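You operate a simulated robot arm through the tools that you are given. There is no shell and no other tool.

Carry out the task below with a simulated robot arm. There is one attempt and no reset: what you move stays moved.

Task
Turn the steel knob on the open side to 2 and jog until the edge sensor lights.
Fine: set the gain knob to 3; jog from the sensor box; end with the guide switch at AUTO.

Only the result counts: the job must be done as asked and must still hold three seconds after the hand-in. Knocking over, shifting, dropping, spilling or breaking anything else fails it.

Robot
A 6-joint arm with a fingered hand, fixed in place. Base frame: the origin is at the foot of the arm, x ahead of it, y to its left, z up. Lengths are in m, angles in rad, forces in N, time in s.
With the tool pointing down near the work surface it reaches from about 0.32 to 0.74 m from the base axis. Its first joint turns from -2.007 to 2.007 rad. Payload 4 kg.
Tool frame: the origin (TCP) lies between the finger pads and is the grasp point; the fingertips stand 0.026 m ahead of it; z points along the fingers, y is the line along which they close. The gripper opens to 0.132 m. The gripper's body begins 0.073 m behind the TCP. The gripper is a hand of 4 fingers: y runs from the thumb to the fingers, the wrist lies at [0, 0, -0.239] in the tool frame.
Orientation is told as [roll, pitch, yaw] about the base's x, y, z axes, in that order, counted from this pose: with the fingers straight down and closing along the base's y, the tool's x points along the base's -x, its y along +y and its z along -z.

Tools
- The arm moves only by the tool step_arm. Its argument "increments" is a list of rows, each an object of numbers (a shift or turn left out is 0): "x", "y", "z": the shift along the tool's x, y, z in m; "rx", "ry", "rz": the turn, a rotation vector about the tool's x, y, z in rad. In form: [{"x": .., "y": .., "z": .., "rx": .., "ry": .., "rz": ..}, ...]. A call has 1 to 20 rows; each row is the pose to reach, as a shift and turn from the pose commanded when the call began, along the tool's axes at that moment. A row lasts 0.2 s, in which the tool goes at most 0.05 m and 0.15 rad; a call with a longer step from one row to the next is refused whole. A pose out of reach is approached as far as the arm can. The call stops where the force on the tool passes 40 N (or 10 N more than at its start, if that is more) or the arm is blocked; 0.2 s more then pass. In this call time passes only in rows, and 0.2 s behind the last. The reply holds the time, the measured pose of the TCP, the force on the tool along the base axes, the opening and the grip force, in the units named above and with some noise, with the torque about the TCP (base axes, N m) and any sound that the robot's microphone picked up.
- Cameras (640 x 400 px; columns grow to the right, rows downward): "scene" is fixed at [0.3912, -0.6483, 1.593]; the picture's right is [0.95, -0.32, 0.00], its down [-0.21, -0.63, -0.75] and it looks along [0.24, 0.71, -0.67] (base axes); focal length 327 px, centre (320, 200). "wrist" rides on the gripper at [0.068, 0.002, -0.097] in the tool frame; the picture's right is [-0.03, 1.00, 0.00], its down [-0.82, -0.02, -0.58] and it looks along [-0.58, -0.02, 0.82] (tool axes); focal length 270 px, centre (320, 200). There is no depth. A picture from a camera that has moved, and an enlarged one, comes with that camera's place and axes in the base frame and with its lens. The place of the scene camera against the robot may be out by one fixed shift of up to 0.012 m in any direction.
- snapshot(camera): a new picture of that camera. It takes no simulated time.
- slide_trunk(by): slides the trunk up (or, below 0, down) by that many m; the arm rides with it, the base frame stays. It gives what a move gives, with no picture.
- move_fingers(finger1, finger2, finger3, thumb_bend): sets how far each is bent, from 0 (flat) to 1 (curled in); at 0.3 the hand is open as for a grip, at 0.7 the pads meet at the TCP. One left out holds its place. A second passes; each finger stops where it meets its share of the squeeze, and holds until it gets a number again. It is the only way to open and close the hand. It gives what a move gives, with no picture; readings hold the bend of each and the force on the fingers (four entries, about 0 where the hand has none), thumb and palm.
- inspect(camera, box): a new picture of the part [left, top, right, bottom] of that camera's present view, enlarged. It takes no simulated time.
- job_done(): hands the job in; it is judged then, once.

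Places have to be worked out from the pictures, the camera data and where the tool is seen. Open the gripper and draw the arm clear of the work before you hand the job in, unless the task says otherwise.

The tools are called after "Request:" by a JSON object that holds its "api" and its "payload". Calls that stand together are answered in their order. step_arm: Moves the arm, as the interface text tells. Its arguments: {"type":"object","properties":{"increments":{"type":"array"}},"required":["increments"]} The other tools are called the same way: slide_trunk (by) slides the trunk up or down; move_fingers (finger1, finger2, finger3, thumb_bend) moves the fingers one by one; snapshot (camera) takes a picture; inspect (camera, box) takes an enlarged picture of a part of a camera's view; job_done () hands the job in.

At the start:

```text
time: 0.0
position: [0.4079, -0.0188, 1.2522]
tool_rot: [0.0, 0.0, 0.0]
ft_force: [0.4, 0.1, -0.2]
moment: [0.01, -0.01, -0.01]
opening: 0.1319
grip_force: 0.1
shape: jaw
bend: [0.3, 0.3, 0.3, 0.3]
finger forces: [0.0, 0.0, 0.0, 0.2, 0.1, 0.1]
trunk travel left (down, up): [-0.925, 0.065]
```

scene: 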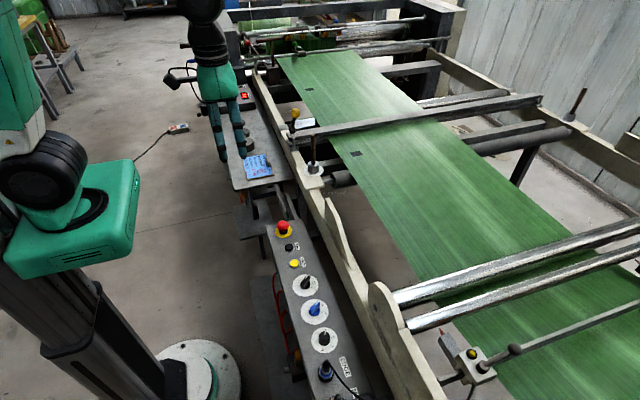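
wrist: 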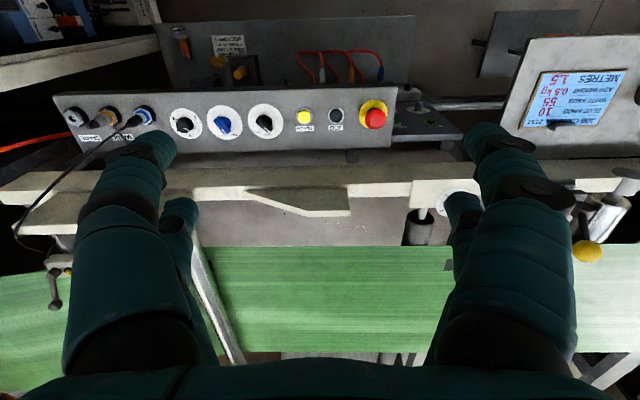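

I'll start by looking closely at the machine with both cameras before I move anything.

Request:
{"api": "inspect", "payload": {"camera": "scene", "box": [220, 200, 380, 300]}}

Request:
{"api": "inspect", "payload": {"camera": "scene", "box": [240, 290, 400, 400]}}

Request:
{"api": "inspect", "payload": {"camera": "scene", "box": [220, 80, 380, 200]}}

Request:
{"api": "inspect", "payload": {"camera": "scene", "box": [160, 0, 400, 120]}}

Request:
{"api": "inspect", "payload": {"camera": "scene", "box": [380, 280, 560, 400]}}

Request:
{"api": "inspect", "payload": {"camera": "wrist", "box": [40, 60, 240, 185]}}

Request:
{"api": "inspect", "payload": {"camera": "wrist", "box": [220, 60, 420, 185]}}

Request:
{"api": "inspect", "payload": {"camera": "wrist", "box": [440, 20, 640, 145]}}

Request:
{"api": "inspect", "payload": {"camera": "wrist", "box": [0, 0, 200, 125]}}

```text
4.00 times, centred on (300, 250) of scene
camera zoom: at [0.3912, -0.6483, 1.593], right [0.95, -0.32, 0.0], down [-0.21, -0.63, -0.75], along [0.24, 0.71, -0.67], focal length 1309 px, centre (400, 0)
```

zoom: 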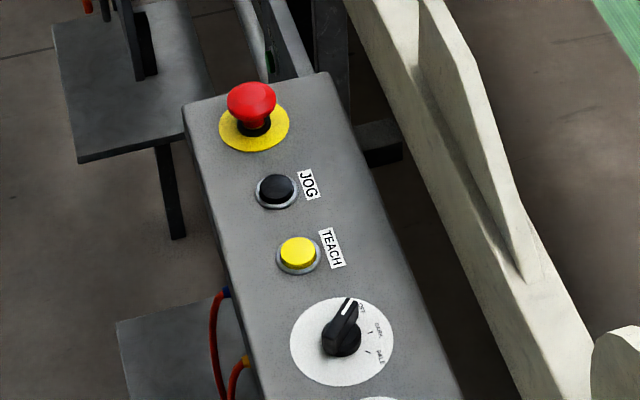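

```text
3.64 times, centred on (320, 345) of scene
camera zoom: at [0.3912, -0.6483, 1.593], right [0.95, -0.32, 0.0], down [-0.21, -0.63, -0.75], along [0.24, 0.71, -0.67], focal length 1190 px, centre (320, -327)
```

zoom: 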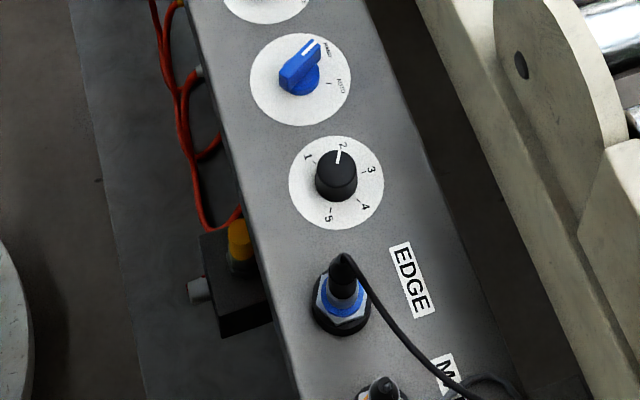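

```text
3.33 times, centred on (300, 140) of scene
camera zoom: at [0.3912, -0.6483, 1.593], right [0.95, -0.32, 0.0], down [-0.21, -0.63, -0.75], along [0.24, 0.71, -0.67], focal length 1091 px, centre (387, 400)
```

zoom: 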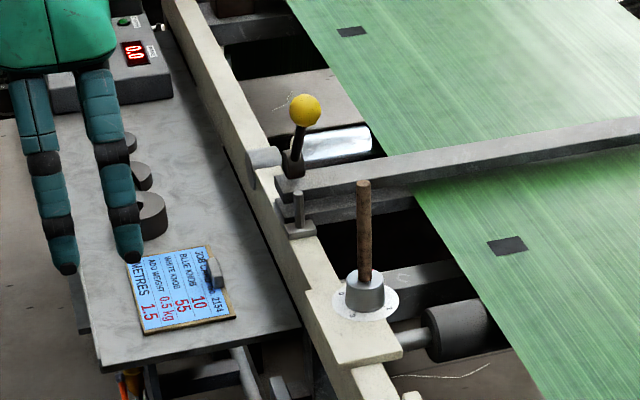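

```text
2.67 times, centred on (280, 60) of scene
camera zoom: at [0.3912, -0.6483, 1.593], right [0.95, -0.32, 0.0], down [-0.21, -0.63, -0.75], along [0.24, 0.71, -0.67], focal length 873 px, centre (427, 573)
```

zoom: 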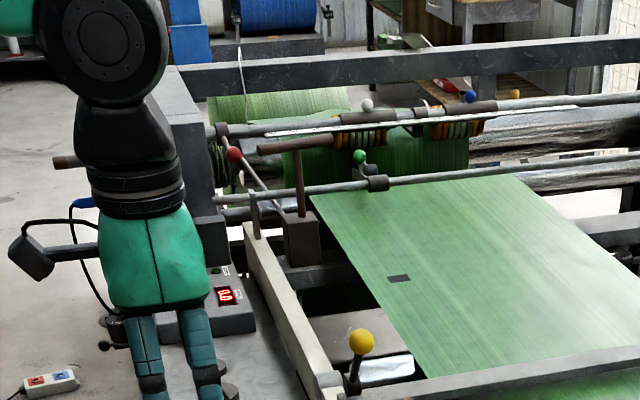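

```text
3.33 times, centred on (470, 340) of scene
camera zoom: at [0.3912, -0.6483, 1.593], right [0.95, -0.32, 0.0], down [-0.21, -0.63, -0.75], along [0.24, 0.71, -0.67], focal length 1091 px, centre (-180, -267)
```

zoom: 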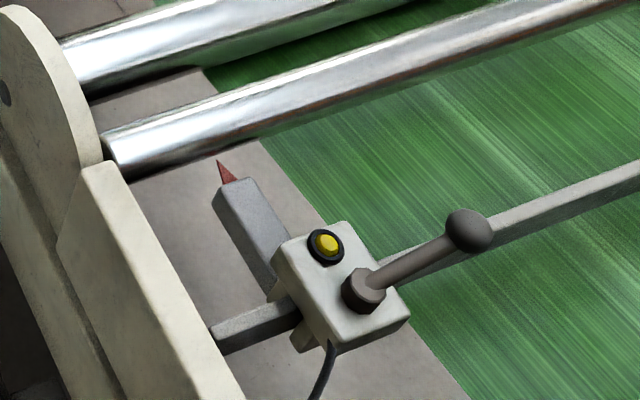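

```text
3.20 times, centred on (140, 122) of wrist
camera zoom: at [0.3395, -0.0188, 1.347], right [0.03, 1.0, 0.0], down [0.82, -0.02, 0.58], along [0.58, -0.02, -0.82], focal length 865 px, centre (896, 448)
```

zoom: 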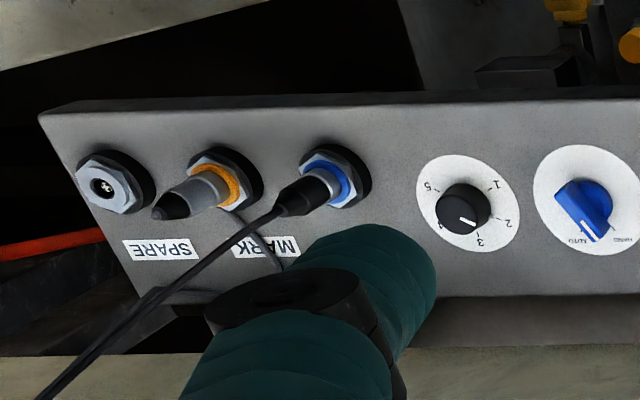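

```text
3.20 times, centred on (320, 122) of wrist
camera zoom: at [0.3395, -0.0188, 1.347], right [0.03, 1.0, 0.0], down [0.82, -0.02, 0.58], along [0.58, -0.02, -0.82], focal length 865 px, centre (320, 448)
```

zoom: 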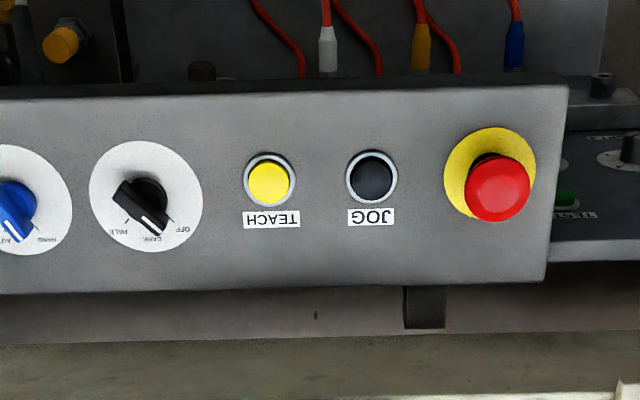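

```text
3.20 times, centred on (540, 82) of wrist
camera zoom: at [0.3395, -0.0188, 1.347], right [0.03, 1.0, 0.0], down [0.82, -0.02, 0.58], along [0.58, -0.02, -0.82], focal length 865 px, centre (-384, 576)
```

zoom: 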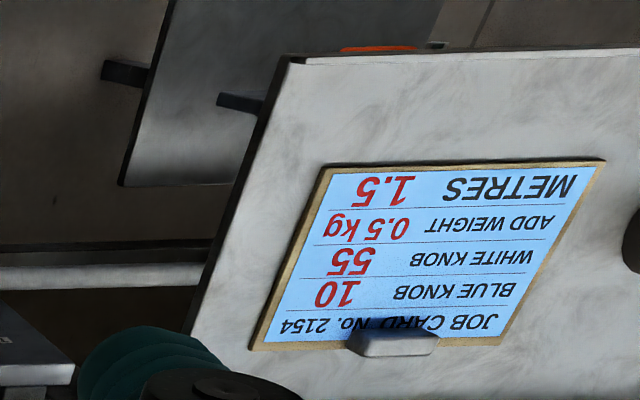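

```text
3.20 times, centred on (100, 62) of wrist
camera zoom: at [0.3395, -0.0188, 1.347], right [0.03, 1.0, 0.0], down [0.82, -0.02, 0.58], along [0.58, -0.02, -0.82], focal length 865 px, centre (1024, 640)
```

zoom: 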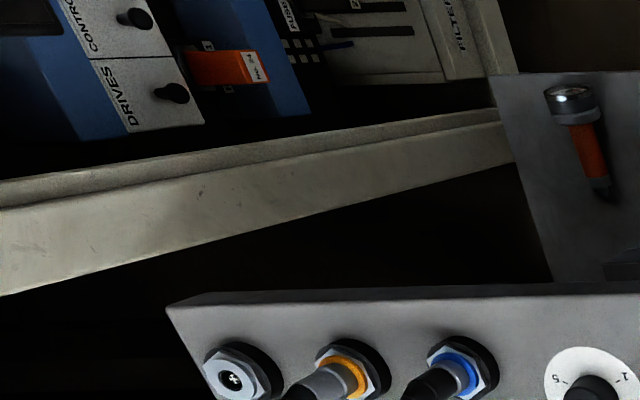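

The panel has JOG, TEACH, a three-way OFF/DARK/PALE selector, a blue HAND/AUTO switch and a 1–5 knob. I still need to find the steel knobs, so I'll inspect the rest of the frame.

Request:
{"api": "inspect", "payload": {"camera": "scene", "box": [280, 130, 360, 190]}}

Request:
{"api": "inspect", "payload": {"camera": "scene", "box": [520, 70, 640, 170]}}

Request:
{"api": "inspect", "payload": {"camera": "scene", "box": [220, 0, 320, 80]}}

Request:
{"api": "inspect", "payload": {"camera": "scene", "box": [320, 0, 460, 80]}}

Request:
{"api": "inspect", "payload": {"camera": "scene", "box": [300, 120, 460, 220]}}

Request:
{"api": "inspect", "payload": {"camera": "scene", "box": [480, 180, 640, 300]}}

Request:
{"api": "inspect", "payload": {"camera": "scene", "box": [0, 0, 200, 140]}}

Request:
{"api": "inspect", "payload": {"camera": "wrist", "box": [380, 140, 640, 300]}}

Request:
{"api": "inspect", "payload": {"camera": "wrist", "box": [0, 160, 240, 310]}}

```text
6.67 times, centred on (320, 160) of scene
camera zoom: at [0.3912, -0.6483, 1.593], right [0.95, -0.32, 0.0], down [-0.21, -0.63, -0.75], along [0.24, 0.71, -0.67], focal length 2182 px, centre (320, 467)
```

zoom: 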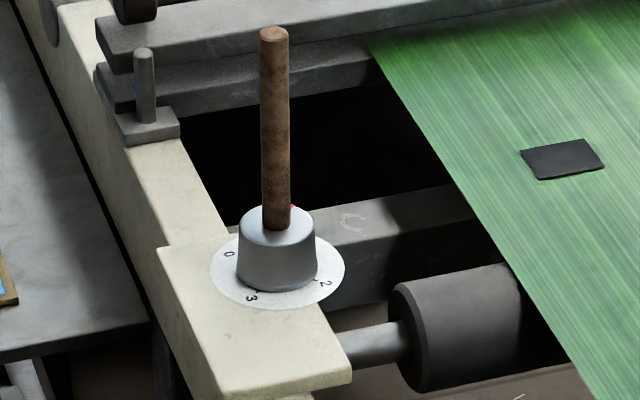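

```text
4.00 times, centred on (580, 120) of scene
camera zoom: at [0.3912, -0.6483, 1.593], right [0.95, -0.32, 0.0], down [-0.21, -0.63, -0.75], along [0.24, 0.71, -0.67], focal length 1309 px, centre (-720, 520)
```

zoom: 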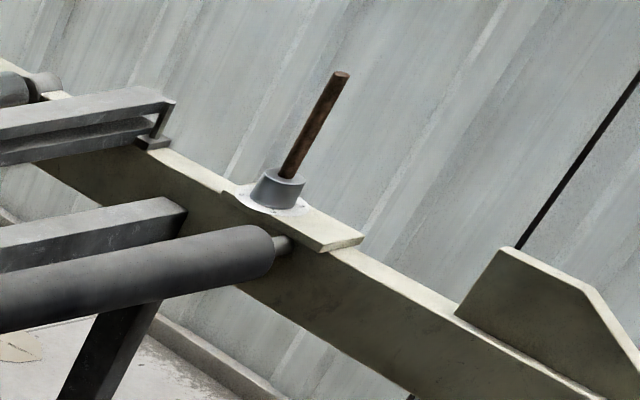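

```text
5.00 times, centred on (270, 40) of scene
camera zoom: at [0.3912, -0.6483, 1.593], right [0.95, -0.32, 0.0], down [-0.21, -0.63, -0.75], along [0.24, 0.71, -0.67], focal length 1636 px, centre (570, 1000)
```

zoom: 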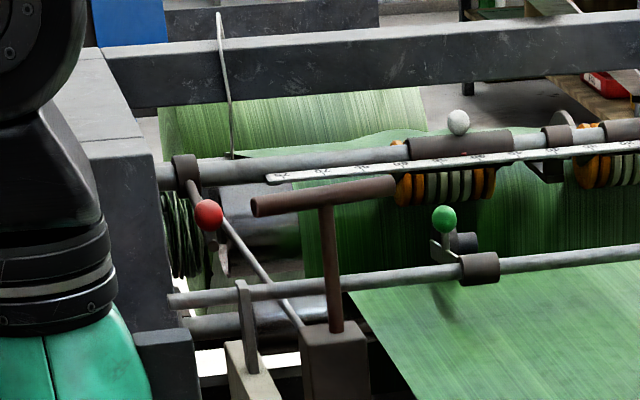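

```text
4.57 times, centred on (390, 40) of scene
camera zoom: at [0.3912, -0.6483, 1.593], right [0.95, -0.32, 0.0], down [-0.21, -0.63, -0.75], along [0.24, 0.71, -0.67], focal length 1496 px, centre (0, 931)
```

zoom: 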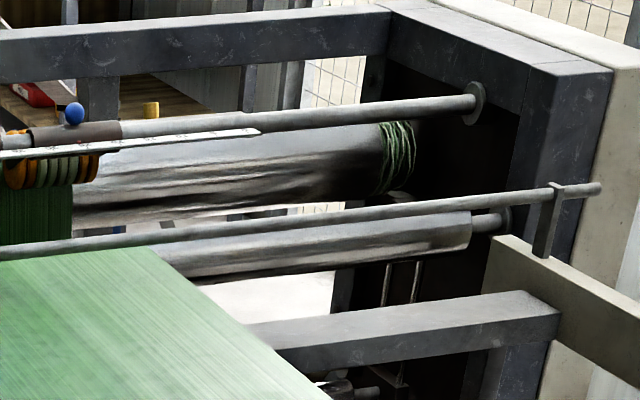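

```text
4.00 times, centred on (380, 170) of scene
camera zoom: at [0.3912, -0.6483, 1.593], right [0.95, -0.32, 0.0], down [-0.21, -0.63, -0.75], along [0.24, 0.71, -0.67], focal length 1309 px, centre (80, 320)
```

zoom: 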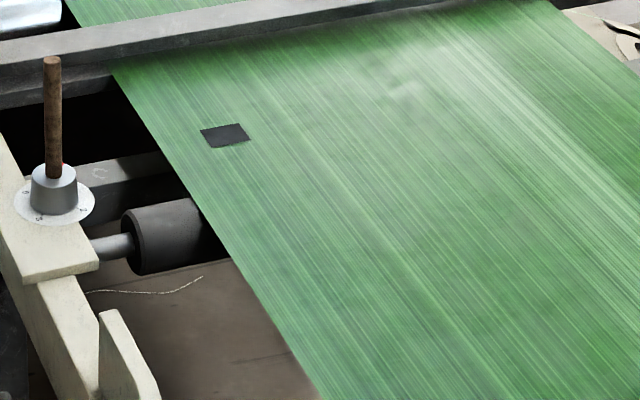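

```text
3.33 times, centred on (560, 240) of scene
camera zoom: at [0.3912, -0.6483, 1.593], right [0.95, -0.32, 0.0], down [-0.21, -0.63, -0.75], along [0.24, 0.71, -0.67], focal length 1091 px, centre (-480, 67)
```

zoom: 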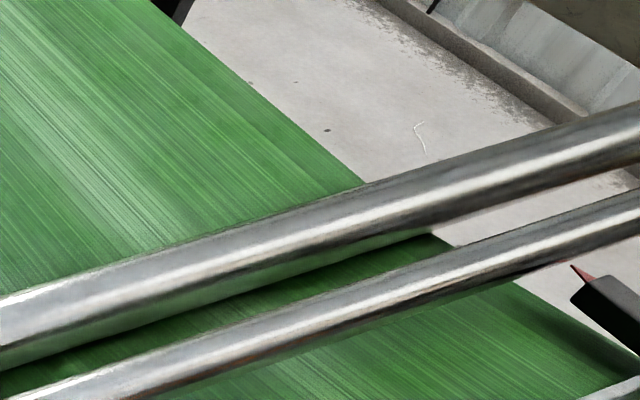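

```text
2.86 times, centred on (100, 70) of scene
camera zoom: at [0.3912, -0.6483, 1.593], right [0.95, -0.32, 0.0], down [-0.21, -0.63, -0.75], along [0.24, 0.71, -0.67], focal length 935 px, centre (949, 571)
```

zoom: 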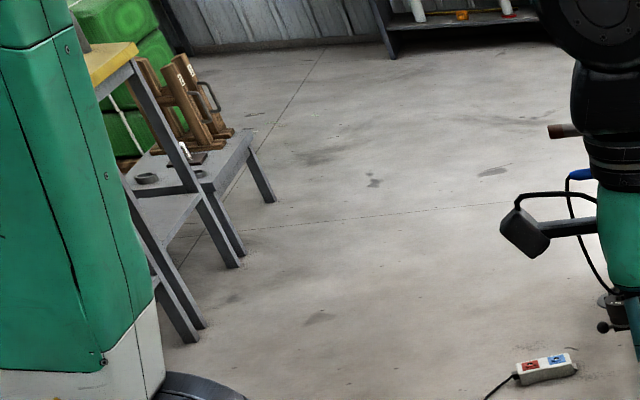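

```text
2.46 times, centred on (510, 220) of wrist
camera zoom: at [0.3395, -0.0188, 1.347], right [0.03, 1.0, 0.0], down [0.82, -0.02, 0.58], along [0.58, -0.02, -0.82], focal length 665 px, centre (-148, 151)
```

zoom: 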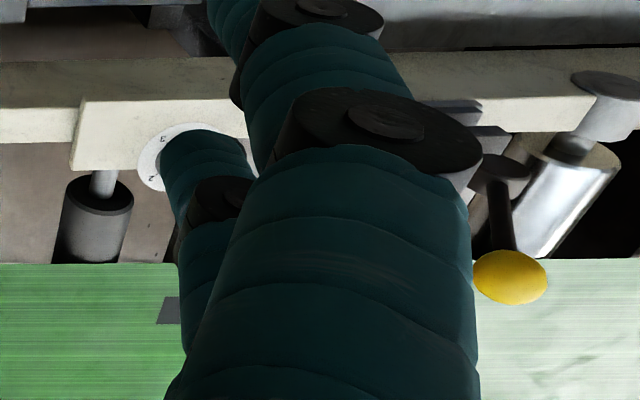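

```text
2.67 times, centred on (120, 235) of wrist
camera zoom: at [0.3395, -0.0188, 1.347], right [0.03, 1.0, 0.0], down [0.82, -0.02, 0.58], along [0.58, -0.02, -0.82], focal length 721 px, centre (853, 107)
```

zoom: 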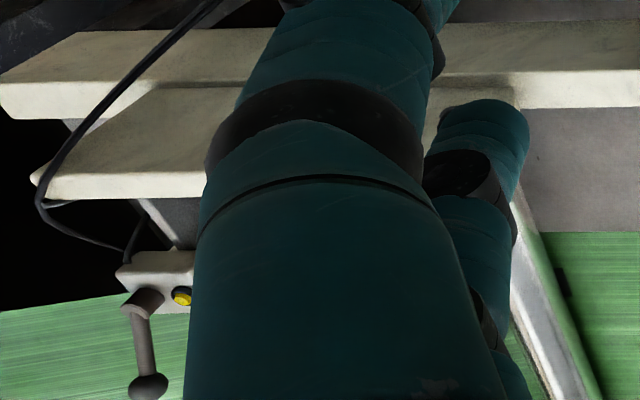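

The robot-side rail carries a steel knob with a 0–3 dial, and a thin brown rod stands up from it. I put it near (0.655, 0.225, 0.935); its twin is on the wall side. JOG is near (0.514, 0.006, 0.807) and the 1–5 knob near (0.522, -0.298, 0.815). I'll move the wrist camera over, staying high, to see the steel knob properly.

Request:
{"api": "step_arm", "payload": {"increments": [{"x": -0.018, "y": 0.035, "z": 0.012}, {"x": -0.036, "y": 0.07, "z": 0.024}, {"x": -0.054, "y": 0.105, "z": 0.036}, {"x": -0.072, "y": 0.14, "z": 0.048}, {"x": -0.09, "y": 0.175, "z": 0.06}, {"x": -0.108, "y": 0.21, "z": 0.07}, {"x": -0.12, "y": 0.243, "z": 0.08}]}}

```text
time: 1.6
position: [0.5303, 0.2251, 1.172]
tool_rot: [-0.001, 0.0, -0.001]
ft_force: [-0.1, 0.0, -0.9]
moment: [-0.01, 0.0, 0.0]
opening: 0.1319
grip_force: 0.1
shape: jaw
bend: [0.3, 0.3, 0.3, 0.3]
finger forces: [0.1, 0.0, 0.1, 0.0, 0.0, 0.0]
trunk travel left (down, up): [-0.925, 0.065]
```

The arm got there cleanly. I'll take pictures from both cameras.

Request:
{"api": "snapshot", "payload": {"camera": "wrist"}}

Request:
{"api": "snapshot", "payload": {"camera": "scene"}}

Request:
{"api": "inspect", "payload": {"camera": "wrist", "box": [250, 120, 410, 220]}}

```text
taken
camera wrist: at [0.4606, 0.2257, 1.2677], right [0.03, 1.0, 0.0], down [0.82, -0.02, 0.58], along [0.58, -0.02, -0.82], focal length 270 px, centre (320, 200)
```

wrist: 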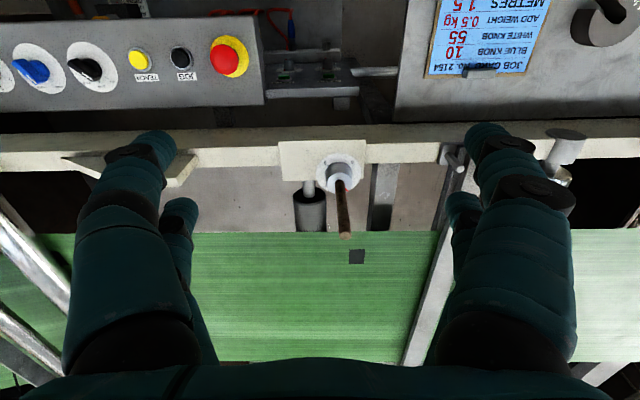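

```text
taken
```

scene: 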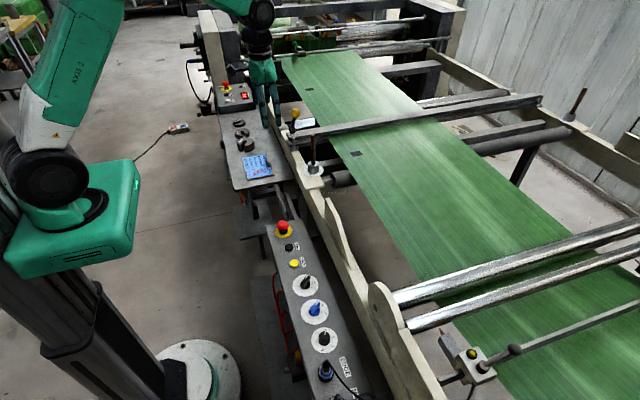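

```text
4.00 times, centred on (330, 170) of wrist
camera zoom: at [0.4606, 0.2257, 1.2677], right [0.03, 1.0, 0.0], down [0.82, -0.02, 0.58], along [0.58, -0.02, -0.82], focal length 1081 px, centre (280, 320)
```

zoom: 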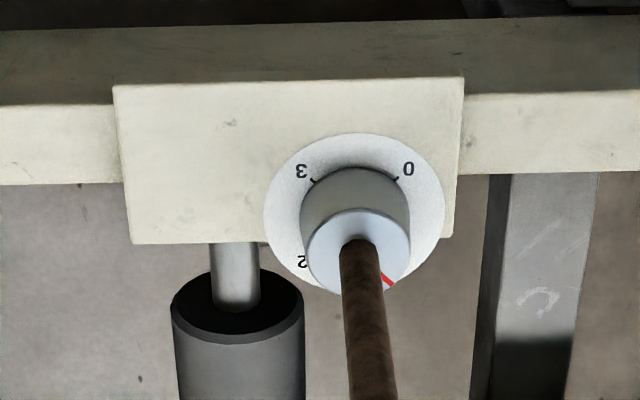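

The steel knob's red pointer is toward (+x, +y), which is 1. The dial runs 0, 1, 2, 3 clockwise seen from above, so reaching 2 needs a 90° clockwise turn. Dial centre is about (0.671, 0.247, 0.897), and the rod rises to about z 1.04. I'll look at the hand's digits and the other details more closely.

Request:
{"api": "inspect", "payload": {"camera": "scene", "box": [230, 40, 310, 140]}}

Request:
{"api": "inspect", "payload": {"camera": "wrist", "box": [40, 100, 280, 400]}}

Request:
{"api": "inspect", "payload": {"camera": "wrist", "box": [390, 0, 640, 180]}}

Request:
{"api": "inspect", "payload": {"camera": "scene", "box": [275, 125, 345, 195]}}

Request:
{"api": "inspect", "payload": {"camera": "wrist", "box": [0, 20, 280, 120]}}

```text
4.00 times, centred on (270, 90) of scene
camera zoom: at [0.3912, -0.6483, 1.593], right [0.95, -0.32, 0.0], down [-0.21, -0.63, -0.75], along [0.24, 0.71, -0.67], focal length 1309 px, centre (520, 640)
```

zoom: 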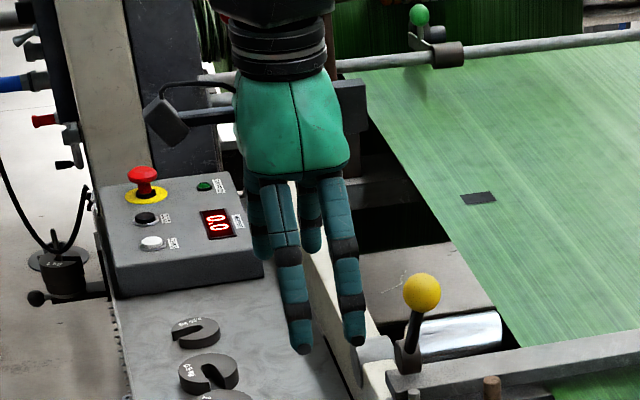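

```text
1.33 times, centred on (160, 250) of wrist
camera zoom: at [0.4606, 0.2257, 1.2677], right [0.03, 1.0, 0.0], down [0.82, -0.02, 0.58], along [0.58, -0.02, -0.82], focal length 360 px, centre (533, 133)
```

zoom: 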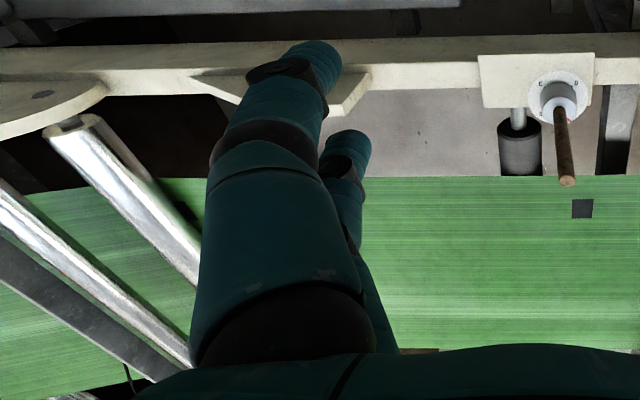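

```text
2.22 times, centred on (515, 90) of wrist
camera zoom: at [0.4606, 0.2257, 1.2677], right [0.03, 1.0, 0.0], down [0.82, -0.02, 0.58], along [0.58, -0.02, -0.82], focal length 601 px, centre (-113, 444)
```

zoom: 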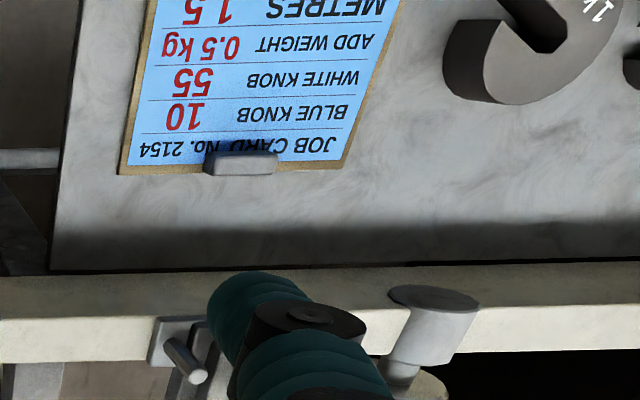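

```text
5.71 times, centred on (310, 160) of scene
camera zoom: at [0.3912, -0.6483, 1.593], right [0.95, -0.32, 0.0], down [-0.21, -0.63, -0.75], along [0.24, 0.71, -0.67], focal length 1870 px, centre (377, 429)
```

zoom: 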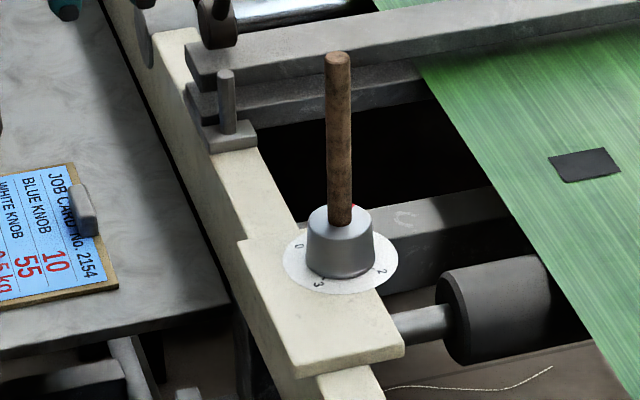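

```text
2.29 times, centred on (140, 70) of wrist
camera zoom: at [0.4606, 0.2257, 1.2677], right [0.03, 1.0, 0.0], down [0.82, -0.02, 0.58], along [0.58, -0.02, -0.82], focal length 618 px, centre (731, 497)
```

zoom: 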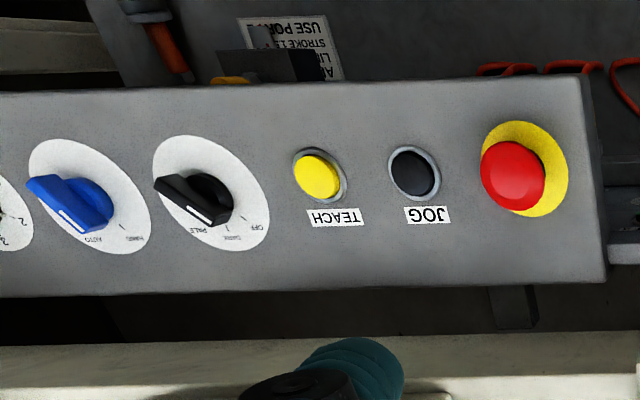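

Another box at the back also carries an e-stop and jog-like buttons, so the sensor box must be the panel with the EDGE/MARK sockets. Before planning grips I need to know which digit sits where, so I'll bend finger1 and the thumb in free space and look.

Request:
{"api": "move_fingers", "payload": {"finger1": 0.7}}

Request:
{"api": "snapshot", "payload": {"camera": "wrist"}}

Request:
{"api": "move_fingers", "payload": {"finger1": 0.3, "finger2": 0.7}}

Request:
{"api": "snapshot", "payload": {"camera": "wrist"}}

Request:
{"api": "move_fingers", "payload": {"finger2": 0.3, "finger3": 0.7}}

Request:
{"api": "snapshot", "payload": {"camera": "wrist"}}

Request:
{"api": "move_fingers", "payload": {"finger3": 0.3, "thumb_bend": 0.7}}

Request:
{"api": "snapshot", "payload": {"camera": "wrist"}}

```text
time: 2.6
position: [0.5285, 0.2233, 1.1735]
tool_rot: [0.0, 0.001, -0.001]
ft_force: [0.3, 0.8, -0.1]
moment: [0.01, -0.01, 0.02]
opening: 0.0672
grip_force: 0.1
shape: fingers
bend: [0.7, 0.3, 0.3, 0.3]
finger forces: [0.0, 0.1, 0.0, 0.1, 0.0, 0.0]
trunk travel left (down, up): [-0.925, 0.065]
```

```text
taken
camera wrist: at [0.4599, 0.2243, 1.2684], right [0.03, 1.0, 0.0], down [0.82, -0.02, 0.58], along [0.58, -0.02, -0.82], focal length 270 px, centre (320, 200)
```

wrist: 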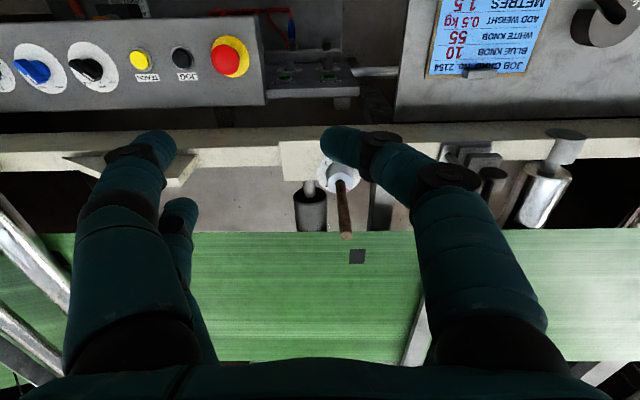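

```text
time: 3.6
position: [0.5289, 0.2233, 1.174]
tool_rot: [0.0, 0.001, 0.0]
ft_force: [-1.0, -0.3, -0.3]
moment: [-0.01, -0.02, -0.01]
opening: 0.1326
grip_force: 0.1
shape: fingers
bend: [0.3, 0.7, 0.3, 0.3]
finger forces: [0.1, 0.0, 0.1, 0.0, 0.0, 0.1]
trunk travel left (down, up): [-0.925, 0.065]
```

```text
taken
camera wrist: at [0.4599, 0.2243, 1.2684], right [0.03, 1.0, 0.0], down [0.82, -0.02, 0.58], along [0.58, -0.02, -0.82], focal length 270 px, centre (320, 200)
```

wrist: 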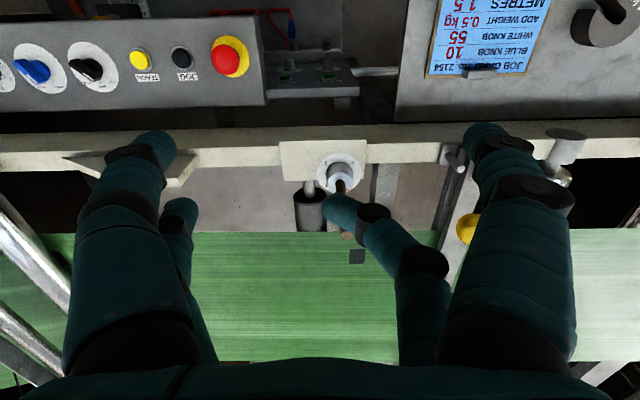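

```text
time: 4.6
position: [0.5286, 0.2235, 1.174]
tool_rot: [0.001, -0.003, -0.001]
ft_force: [-0.6, -1.1, -0.2]
moment: [0.05, 0.0, -0.02]
opening: 0.1327
grip_force: 0.0
shape: fingers
bend: [0.3, 0.3, 0.7, 0.3]
finger forces: [0.0, 0.1, 0.1, 0.0, 0.0, 0.1]
trunk travel left (down, up): [-0.925, 0.065]
```

```text
taken
camera wrist: at [0.4599, 0.2243, 1.2684], right [0.03, 1.0, 0.0], down [0.82, -0.02, 0.58], along [0.58, -0.02, -0.82], focal length 270 px, centre (320, 200)
```

wrist: 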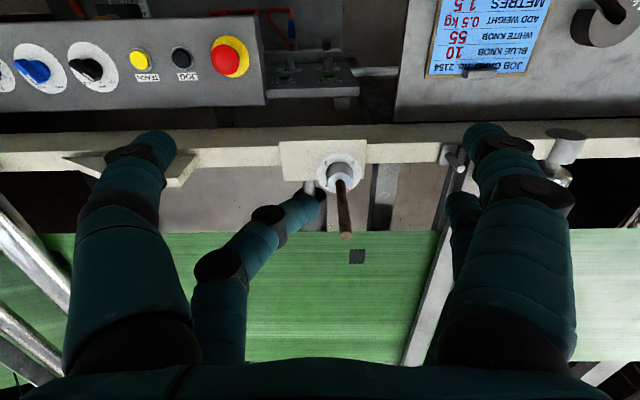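

```text
time: 5.6
position: [0.529, 0.2222, 1.1739]
tool_rot: [-0.001, 0.0, -0.002]
ft_force: [-0.1, -0.7, -0.2]
moment: [0.04, -0.01, -0.01]
opening: 0.0669
grip_force: 0.1
shape: fingers
bend: [0.3, 0.3, 0.3, 0.7]
finger forces: [0.0, 0.1, 0.0, 0.0, 0.0, 0.0]
trunk travel left (down, up): [-0.925, 0.065]
```

```text
taken
camera wrist: at [0.4599, 0.2243, 1.2684], right [0.03, 1.0, 0.0], down [0.82, -0.02, 0.58], along [0.58, -0.02, -0.82], focal length 270 px, centre (320, 200)
```

wrist: 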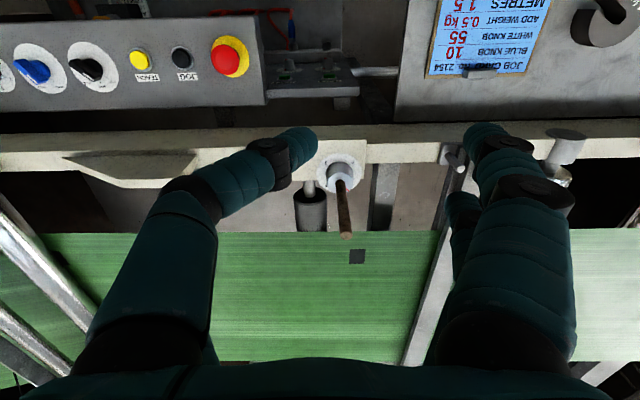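

The digits are now clear: finger1 and the thumb sit on the tool's +x side, finger2 and finger3 on its -x side. The yellow lever ball is at about (0.646, 0.369, 1.062), close to the steel knob, and the rod blocks a straight-down grasp. I'll tilt the hand and come in from the robot's right side, starting by reopening the thumb and tilting here in free space.

Request:
{"api": "move_fingers", "payload": {"thumb_bend": 0.3}}

Request:
{"api": "step_arm", "payload": {"increments": [{"ry": -0.144}, {"ry": -0.288}, {"ry": -0.432}, {"ry": -0.576}]}}

```text
time: 6.6
position: [0.5286, 0.2222, 1.1737]
tool_rot: [0.0, 0.001, -0.001]
ft_force: [0.7, -0.1, 0.1]
moment: [0.02, -0.03, 0.02]
opening: 0.1323
grip_force: 0.0
shape: fingers
bend: [0.3, 0.3, 0.3, 0.3]
finger forces: [0.0, 0.1, 0.1, 0.1, 0.1, 0.0]
trunk travel left (down, up): [-0.925, 0.065]
```

```text
time: 7.6
position: [0.5288, 0.2243, 1.1725]
tool_rot: [0.0, -0.576, 0.0]
ft_force: [0.0, -0.3, -0.1]
moment: [0.03, -0.03, -0.01]
opening: 0.1324
grip_force: 0.1
shape: fingers
bend: [0.3, 0.3, 0.3, 0.3]
finger forces: [0.1, 0.0, 0.0, 0.1, 0.0, 0.0]
trunk travel left (down, up): [-0.925, 0.065]
```

The tilt of -0.576 is in place. Now I'll yaw by +0.8 about vertical while moving to a viewing point on the robot's right of the knob.

Request:
{"api": "step_arm", "payload": {"increments": [{"x": -0.0034, "y": -0.009, "z": 0.0166, "rx": -0.0727, "rz": -0.1118}, {"x": -0.0067, "y": -0.018, "z": 0.0332, "rx": -0.1453, "rz": -0.2237}, {"x": -0.01, "y": -0.027, "z": 0.0498, "rx": -0.218, "rz": -0.3355}, {"x": -0.0134, "y": -0.036, "z": 0.0663, "rx": -0.2907, "rz": -0.4473}, {"x": -0.0168, "y": -0.045, "z": 0.0829, "rx": -0.3633, "rz": -0.5592}, {"x": -0.0201, "y": -0.054, "z": 0.0995, "rx": -0.436, "rz": -0.671}]}}

Request:
{"api": "snapshot", "payload": {"camera": "wrist"}}

Request:
{"api": "snapshot", "payload": {"camera": "scene"}}

```text
time: 9.0
position: [0.6131, 0.1761, 1.1168]
tool_rot: [0.007, -0.56, 0.789]
ft_force: [0.0, -0.1, -1.1]
moment: [-0.02, 0.0, 0.03]
opening: 0.1327
grip_force: 0.0
shape: fingers
bend: [0.3, 0.3, 0.3, 0.3]
finger forces: [0.0, 0.0, 0.1, 0.0, 0.0, 0.0]
out of reach, approached as far as the arm can: row 3, 4, 5, 6
trunk travel left (down, up): [-0.925, 0.065]
```

```text
taken
camera wrist: at [0.5335, 0.0995, 1.1598], right [-0.7, 0.72, 0.02], down [0.29, 0.25, 0.92], along [0.66, 0.65, -0.38], focal length 270 px, centre (320, 200)
```

wrist: 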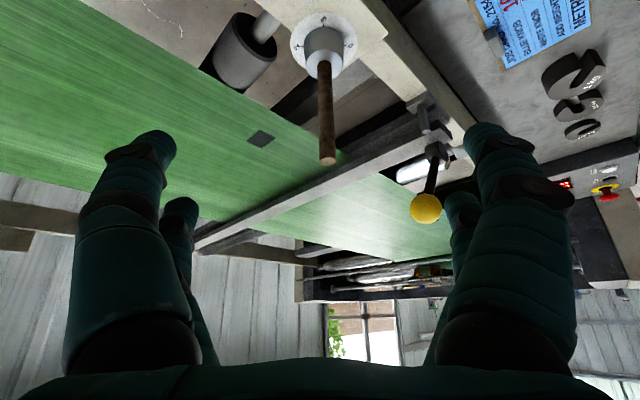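

```text
taken
```

scene: 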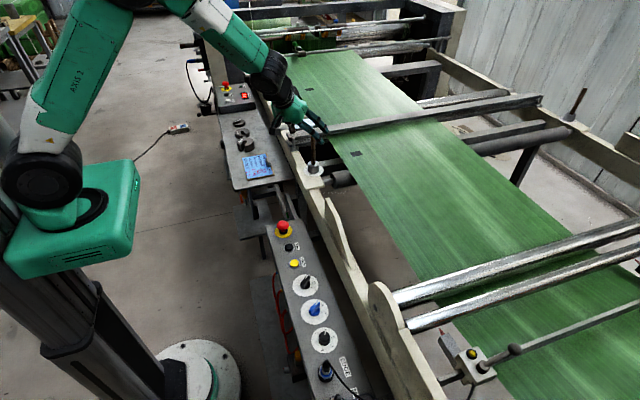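

The last rows were flagged just out of reach, probably an arm limit with the trunk this high. The hand still got almost to the commanded pose and everything is clear. Lowering the trunk will bring the hand down without changing the arm's shape, so I'll do that in two steps.

Request:
{"api": "slide_trunk", "payload": {"by": -0.08}}

Request:
{"api": "snapshot", "payload": {"camera": "wrist"}}

```text
time: 10.2
position: [0.6119, 0.1776, 1.0374]
tool_rot: [0.002, -0.559, 0.794]
ft_force: [0.3, 0.5, -0.4]
moment: [-0.04, 0.0, -0.03]
opening: 0.1327
grip_force: 0.1
shape: fingers
bend: [0.3, 0.3, 0.3, 0.3]
finger forces: [0.0, 0.1, 0.0, 0.0, 0.0, 0.0]
trunk travel left (down, up): [-0.845, 0.145]
```

```text
taken
camera wrist: at [0.5335, 0.099, 1.0801], right [-0.7, 0.71, 0.02], down [0.28, 0.26, 0.92], along [0.66, 0.65, -0.38], focal length 270 px, centre (320, 200)
```

wrist: 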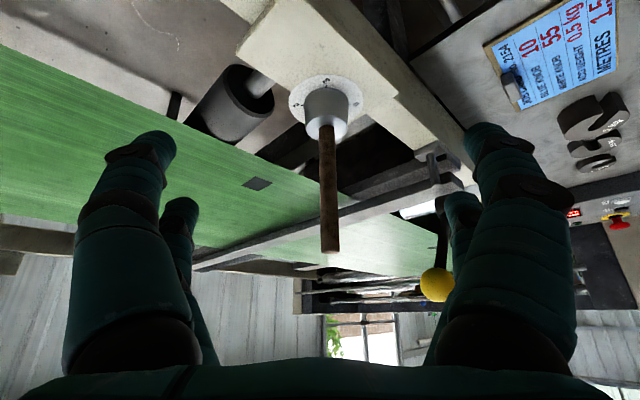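

I can now see the knob, its rod and the lever ball clearly between the digits. I'll zoom in to get an accurate knob position.

Request:
{"api": "inspect", "payload": {"camera": "wrist", "box": [270, 60, 390, 150]}}

Request:
{"api": "inspect", "payload": {"camera": "scene", "box": [240, 70, 360, 190]}}

```text
4.44 times, centred on (330, 105) of wrist
camera zoom: at [0.5335, 0.099, 1.0801], right [-0.7, 0.71, 0.02], down [0.28, 0.26, 0.92], along [0.66, 0.65, -0.38], focal length 1201 px, centre (276, 622)
```

zoom: 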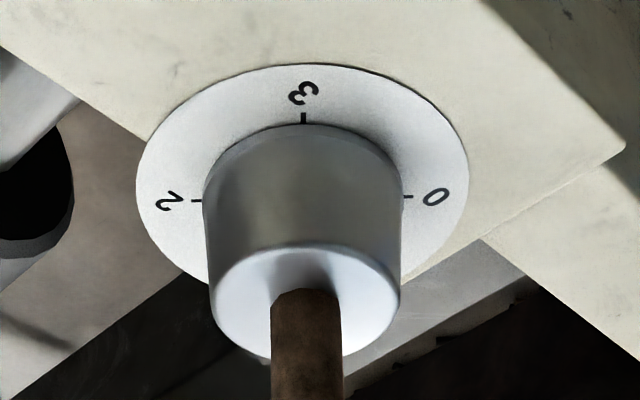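

```text
3.33 times, centred on (300, 130) of scene
camera zoom: at [0.3912, -0.6483, 1.593], right [0.95, -0.32, 0.0], down [-0.21, -0.63, -0.75], along [0.24, 0.71, -0.67], focal length 1091 px, centre (387, 433)
```

zoom: 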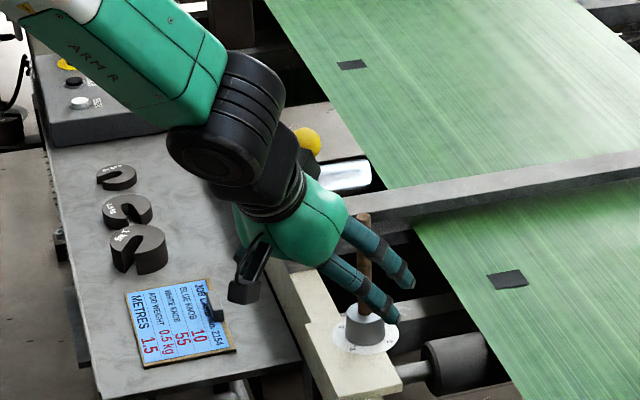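

The zoomed dial centres at about (0.673, 0.2465, 0.897), with the knob top near z 0.923 and 0–3 ticks 90° apart. I'll half-close finger1 and the thumb, the lower pair in this tilt, then advance partway with the rod passing between the digits.

Request:
{"api": "move_fingers", "payload": {"finger1": 0.45, "thumb_bend": 0.45}}

Request:
{"api": "step_arm", "payload": {"increments": [{"x": -0.009, "y": 0.0016, "z": 0.015}, {"x": -0.018, "y": 0.0032, "z": 0.03}, {"x": -0.0264, "y": 0.0047, "z": 0.045}]}}

Request:
{"api": "snapshot", "payload": {"camera": "wrist"}}

Request:
{"api": "inspect", "payload": {"camera": "scene", "box": [240, 70, 360, 190]}}

```text
time: 11.2
position: [0.6121, 0.1765, 1.036]
tool_rot: [0.001, -0.559, 0.794]
ft_force: [0.7, 0.7, 0.0]
moment: [0.0, -0.01, 0.04]
opening: 0.0833
grip_force: 0.0
shape: fingers
bend: [0.45, 0.3, 0.3, 0.45]
finger forces: [0.0, 0.1, 0.0, 0.0, 0.1, 0.0]
trunk travel left (down, up): [-0.845, 0.145]
```

```text
time: 12.0
position: [0.6412, 0.2145, 1.0129]
tool_rot: [0.001, -0.56, 0.795]
ft_force: [0.6, 0.0, -0.9]
moment: [0.02, 0.0, -0.01]
opening: 0.0836
grip_force: 0.0
shape: fingers
bend: [0.45, 0.3, 0.3, 0.45]
finger forces: [0.1, 0.0, 0.0, 0.0, 0.0, 0.1]
trunk travel left (down, up): [-0.845, 0.145]
```

```text
taken
camera wrist: at [0.5632, 0.1361, 1.0562], right [-0.7, 0.71, 0.01], down [0.29, 0.26, 0.92], along [0.66, 0.65, -0.39], focal length 270 px, centre (320, 200)
```

wrist: 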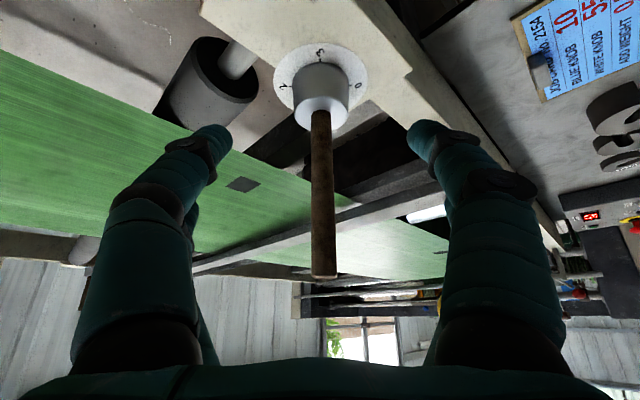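

```text
3.33 times, centred on (300, 130) of scene
camera zoom: at [0.3912, -0.6483, 1.593], right [0.95, -0.32, 0.0], down [-0.21, -0.63, -0.75], along [0.24, 0.71, -0.67], focal length 1091 px, centre (387, 433)
```

zoom: 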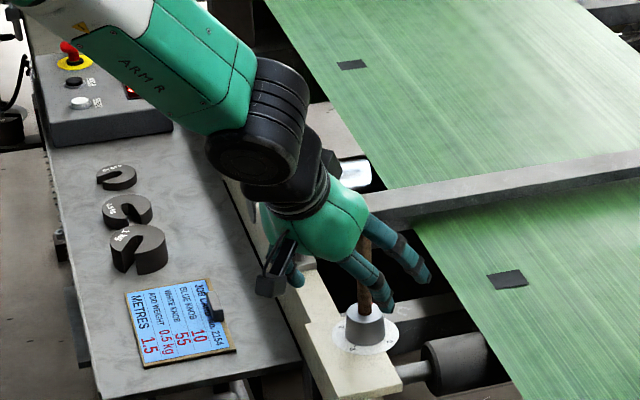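

The move went as planned with no reach complaints, and the rod is centred between the digits. I'll zoom once more to confirm the dial centre before the final advance.

Request:
{"api": "inspect", "payload": {"camera": "wrist", "box": [250, 30, 394, 138]}}

```text
3.70 times, centred on (322, 84) of wrist
camera zoom: at [0.5632, 0.1361, 1.0562], right [-0.7, 0.71, 0.01], down [0.29, 0.26, 0.92], along [0.66, 0.65, -0.39], focal length 1001 px, centre (313, 630)
```

zoom: 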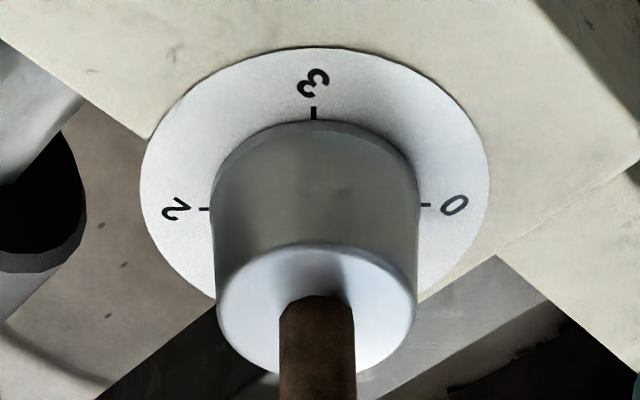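

Two views agree on the knob axis at about (0.674, 0.246). I'd like more room between rod and palm, so I'll add 0.1 rad of tilt while advancing 3 cm.

Request:
{"api": "step_arm", "payload": {"increments": [{"z": 0.015, "ry": -0.05}, {"z": 0.03, "ry": -0.1}]}}

```text
time: 12.6
position: [0.6729, 0.238, 1.0094]
tool_rot: [0.006, -0.64, 0.787]
ft_force: [-0.5, -0.2, -0.2]
moment: [-0.01, -0.02, 0.0]
opening: 0.0834
grip_force: 0.1
shape: fingers
bend: [0.45, 0.3, 0.3, 0.45]
finger forces: [0.0, 0.0, 0.0, 0.0, 0.0, 0.0]
out of reach, approached as far as the arm can: row 1, 2
trunk travel left (down, up): [-0.845, 0.145]
```

The extra tilt was clipped at an arm limit, so the hand sits at (0.673, 0.238, 1.009) with tilt 0.64. The rod is between the digits and clear of the palm. I'll nudge forward and left onto the knob axis, then use the trunk for the descent, which leaves the arm's shape unchanged.

Request:
{"api": "step_arm", "payload": {"increments": [{"x": -0.0067, "y": 0.0048, "z": 0.005}]}}

Request:
{"api": "snapshot", "payload": {"camera": "wrist"}}

```text
time: 13.0
position: [0.6777, 0.2492, 1.0099]
tool_rot: [0.003, -0.65, 0.793]
ft_force: [0.6, -1.0, 0.2]
moment: [-0.03, 0.02, 0.01]
opening: 0.0833
grip_force: 0.1
shape: fingers
bend: [0.45, 0.3, 0.3, 0.45]
finger forces: [0.1, 0.0, 0.0, 0.1, 0.0, 0.0]
trunk travel left (down, up): [-0.845, 0.145]
```

```text
taken
camera wrist: at [0.5968, 0.1688, 1.0434], right [-0.7, 0.71, 0.02], down [0.23, 0.2, 0.95], along [0.68, 0.67, -0.3], focal length 270 px, centre (320, 200)
```

wrist: 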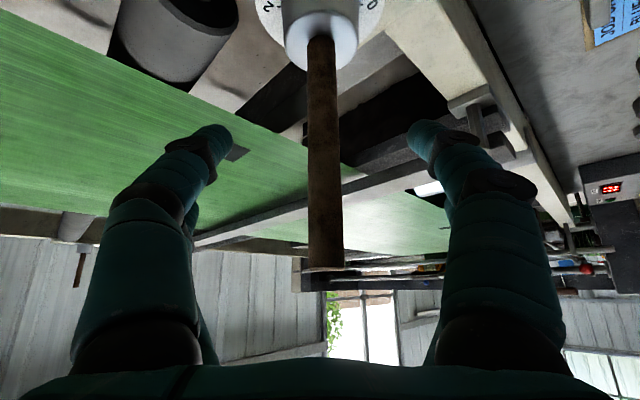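

Tilt is now 0.65 and the rod axis works out to (0.674, 0.246), within about 3 mm of where I want the fingertips. Next, half the trunk descent, then a check.

Request:
{"api": "slide_trunk", "payload": {"by": -0.045}}

Request:
{"api": "snapshot", "payload": {"camera": "wrist"}}

Request:
{"api": "inspect", "payload": {"camera": "scene", "box": [260, 90, 360, 190]}}

```text
time: 13.8
position: [0.6776, 0.2486, 0.9654]
tool_rot: [0.004, -0.653, 0.792]
ft_force: [0.2, 0.4, -0.5]
moment: [0.01, 0.01, 0.04]
opening: 0.0835
grip_force: 0.0
shape: fingers
bend: [0.45, 0.3, 0.3, 0.45]
finger forces: [0.1, 0.0, 0.0, 0.0, 0.1, 0.0]
trunk travel left (down, up): [-0.8, 0.19]
```

```text
taken
camera wrist: at [0.5966, 0.1686, 0.9988], right [-0.7, 0.71, 0.02], down [0.23, 0.2, 0.95], along [0.68, 0.67, -0.3], focal length 270 px, centre (320, 200)
```

wrist: 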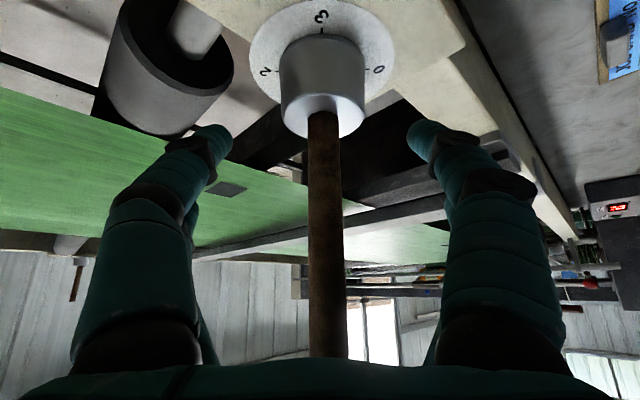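

```text
4.00 times, centred on (310, 140) of scene
camera zoom: at [0.3912, -0.6483, 1.593], right [0.95, -0.32, 0.0], down [-0.21, -0.63, -0.75], along [0.24, 0.71, -0.67], focal length 1309 px, centre (360, 440)
```

zoom: 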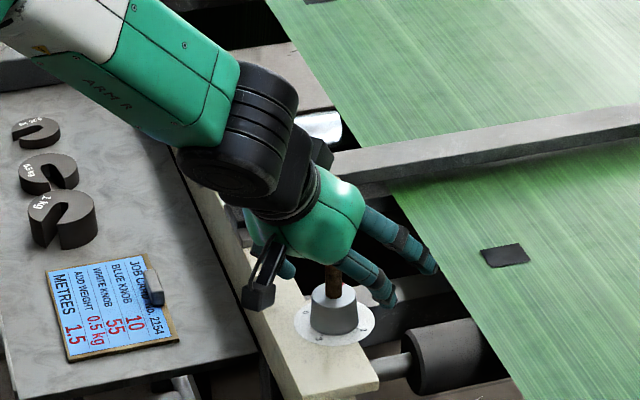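

Centred and clear on both sides. The lowest fingertip should be about 35 mm above the dial, so I'll lower another 29 mm.

Request:
{"api": "slide_trunk", "payload": {"by": -0.029}}

Request:
{"api": "snapshot", "payload": {"camera": "wrist"}}

Request:
{"api": "inspect", "payload": {"camera": "scene", "box": [270, 110, 350, 190]}}

```text
time: 14.6
position: [0.6786, 0.2491, 0.9374]
tool_rot: [0.004, -0.653, 0.793]
ft_force: [-0.2, 0.1, 0.1]
moment: [0.01, 0.01, 0.0]
opening: 0.0834
grip_force: 0.1
shape: fingers
bend: [0.45, 0.3, 0.3, 0.45]
finger forces: [0.0, 0.0, 0.0, 0.1, 0.0, 0.0]
trunk travel left (down, up): [-0.771, 0.219]
```

```text
taken
camera wrist: at [0.5966, 0.1686, 0.9698], right [-0.7, 0.71, 0.02], down [0.23, 0.2, 0.95], along [0.68, 0.67, -0.3], focal length 270 px, centre (320, 200)
```

wrist: 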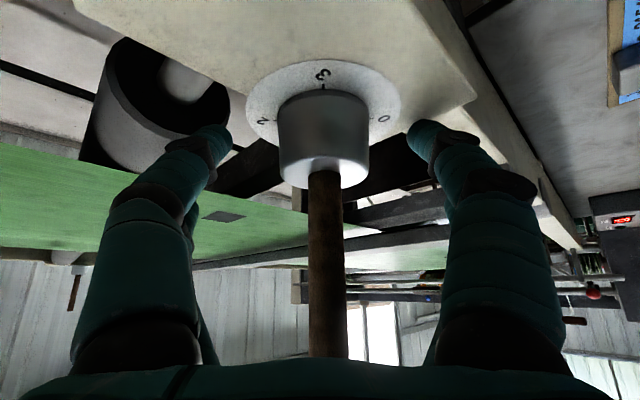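

```text
5.00 times, centred on (310, 150) of scene
camera zoom: at [0.3912, -0.6483, 1.593], right [0.95, -0.32, 0.0], down [-0.21, -0.63, -0.75], along [0.24, 0.71, -0.67], focal length 1636 px, centre (370, 450)
```

zoom: 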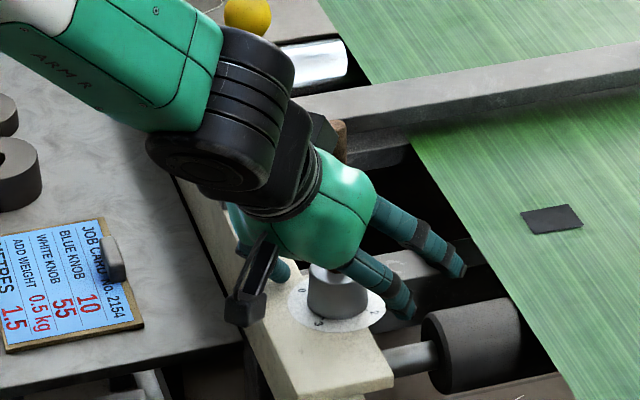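

The fingertips now straddle the knob near its mid-height. I'll close finger1 and the thumb gently onto it.

Request:
{"api": "move_fingers", "payload": {"finger1": 0.6, "thumb_bend": 0.6}}

Request:
{"api": "snapshot", "payload": {"camera": "wrist"}}

```text
time: 15.6
position: [0.678, 0.2495, 0.9368]
tool_rot: [0.004, -0.652, 0.793]
ft_force: [-0.9, 1.7, -0.3]
moment: [-0.01, 0.04, 0.01]
opening: 0.0393
grip_force: 1.8
shape: fingers
bend: [0.57, 0.3, 0.3, 0.59]
finger forces: [2.4, 0.0, 0.1, 0.0, 1.0, 0.1]
trunk travel left (down, up): [-0.771, 0.219]
```

```text
taken
camera wrist: at [0.5966, 0.1689, 0.9697], right [-0.7, 0.71, 0.02], down [0.23, 0.2, 0.95], along [0.68, 0.67, -0.3], focal length 270 px, centre (320, 200)
```

wrist: 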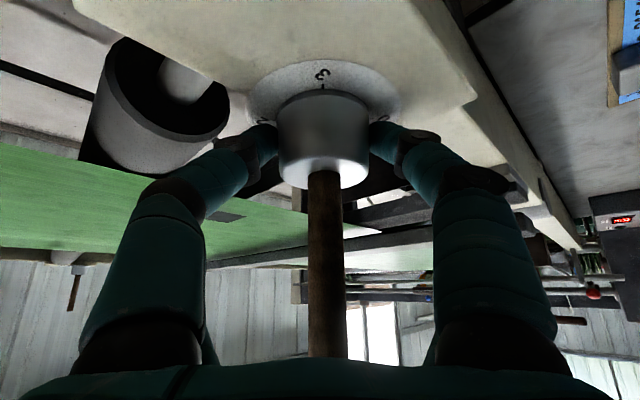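

Both fingertips are touching opposite sides of the knob. I'll firm up the squeeze before turning.

Request:
{"api": "move_fingers", "payload": {"finger1": 0.68, "thumb_bend": 0.68}}

```text
time: 16.6
position: [0.678, 0.2494, 0.9372]
tool_rot: [0.003, -0.654, 0.793]
ft_force: [2.6, -0.4, 0.2]
moment: [-0.01, -0.09, -0.03]
opening: 0.0374
grip_force: 7.7
shape: fingers
bend: [0.57, 0.3, 0.3, 0.63]
finger forces: [6.6, 0.0, 0.0, 0.0, 9.1, 0.0]
trunk travel left (down, up): [-0.771, 0.219]
```

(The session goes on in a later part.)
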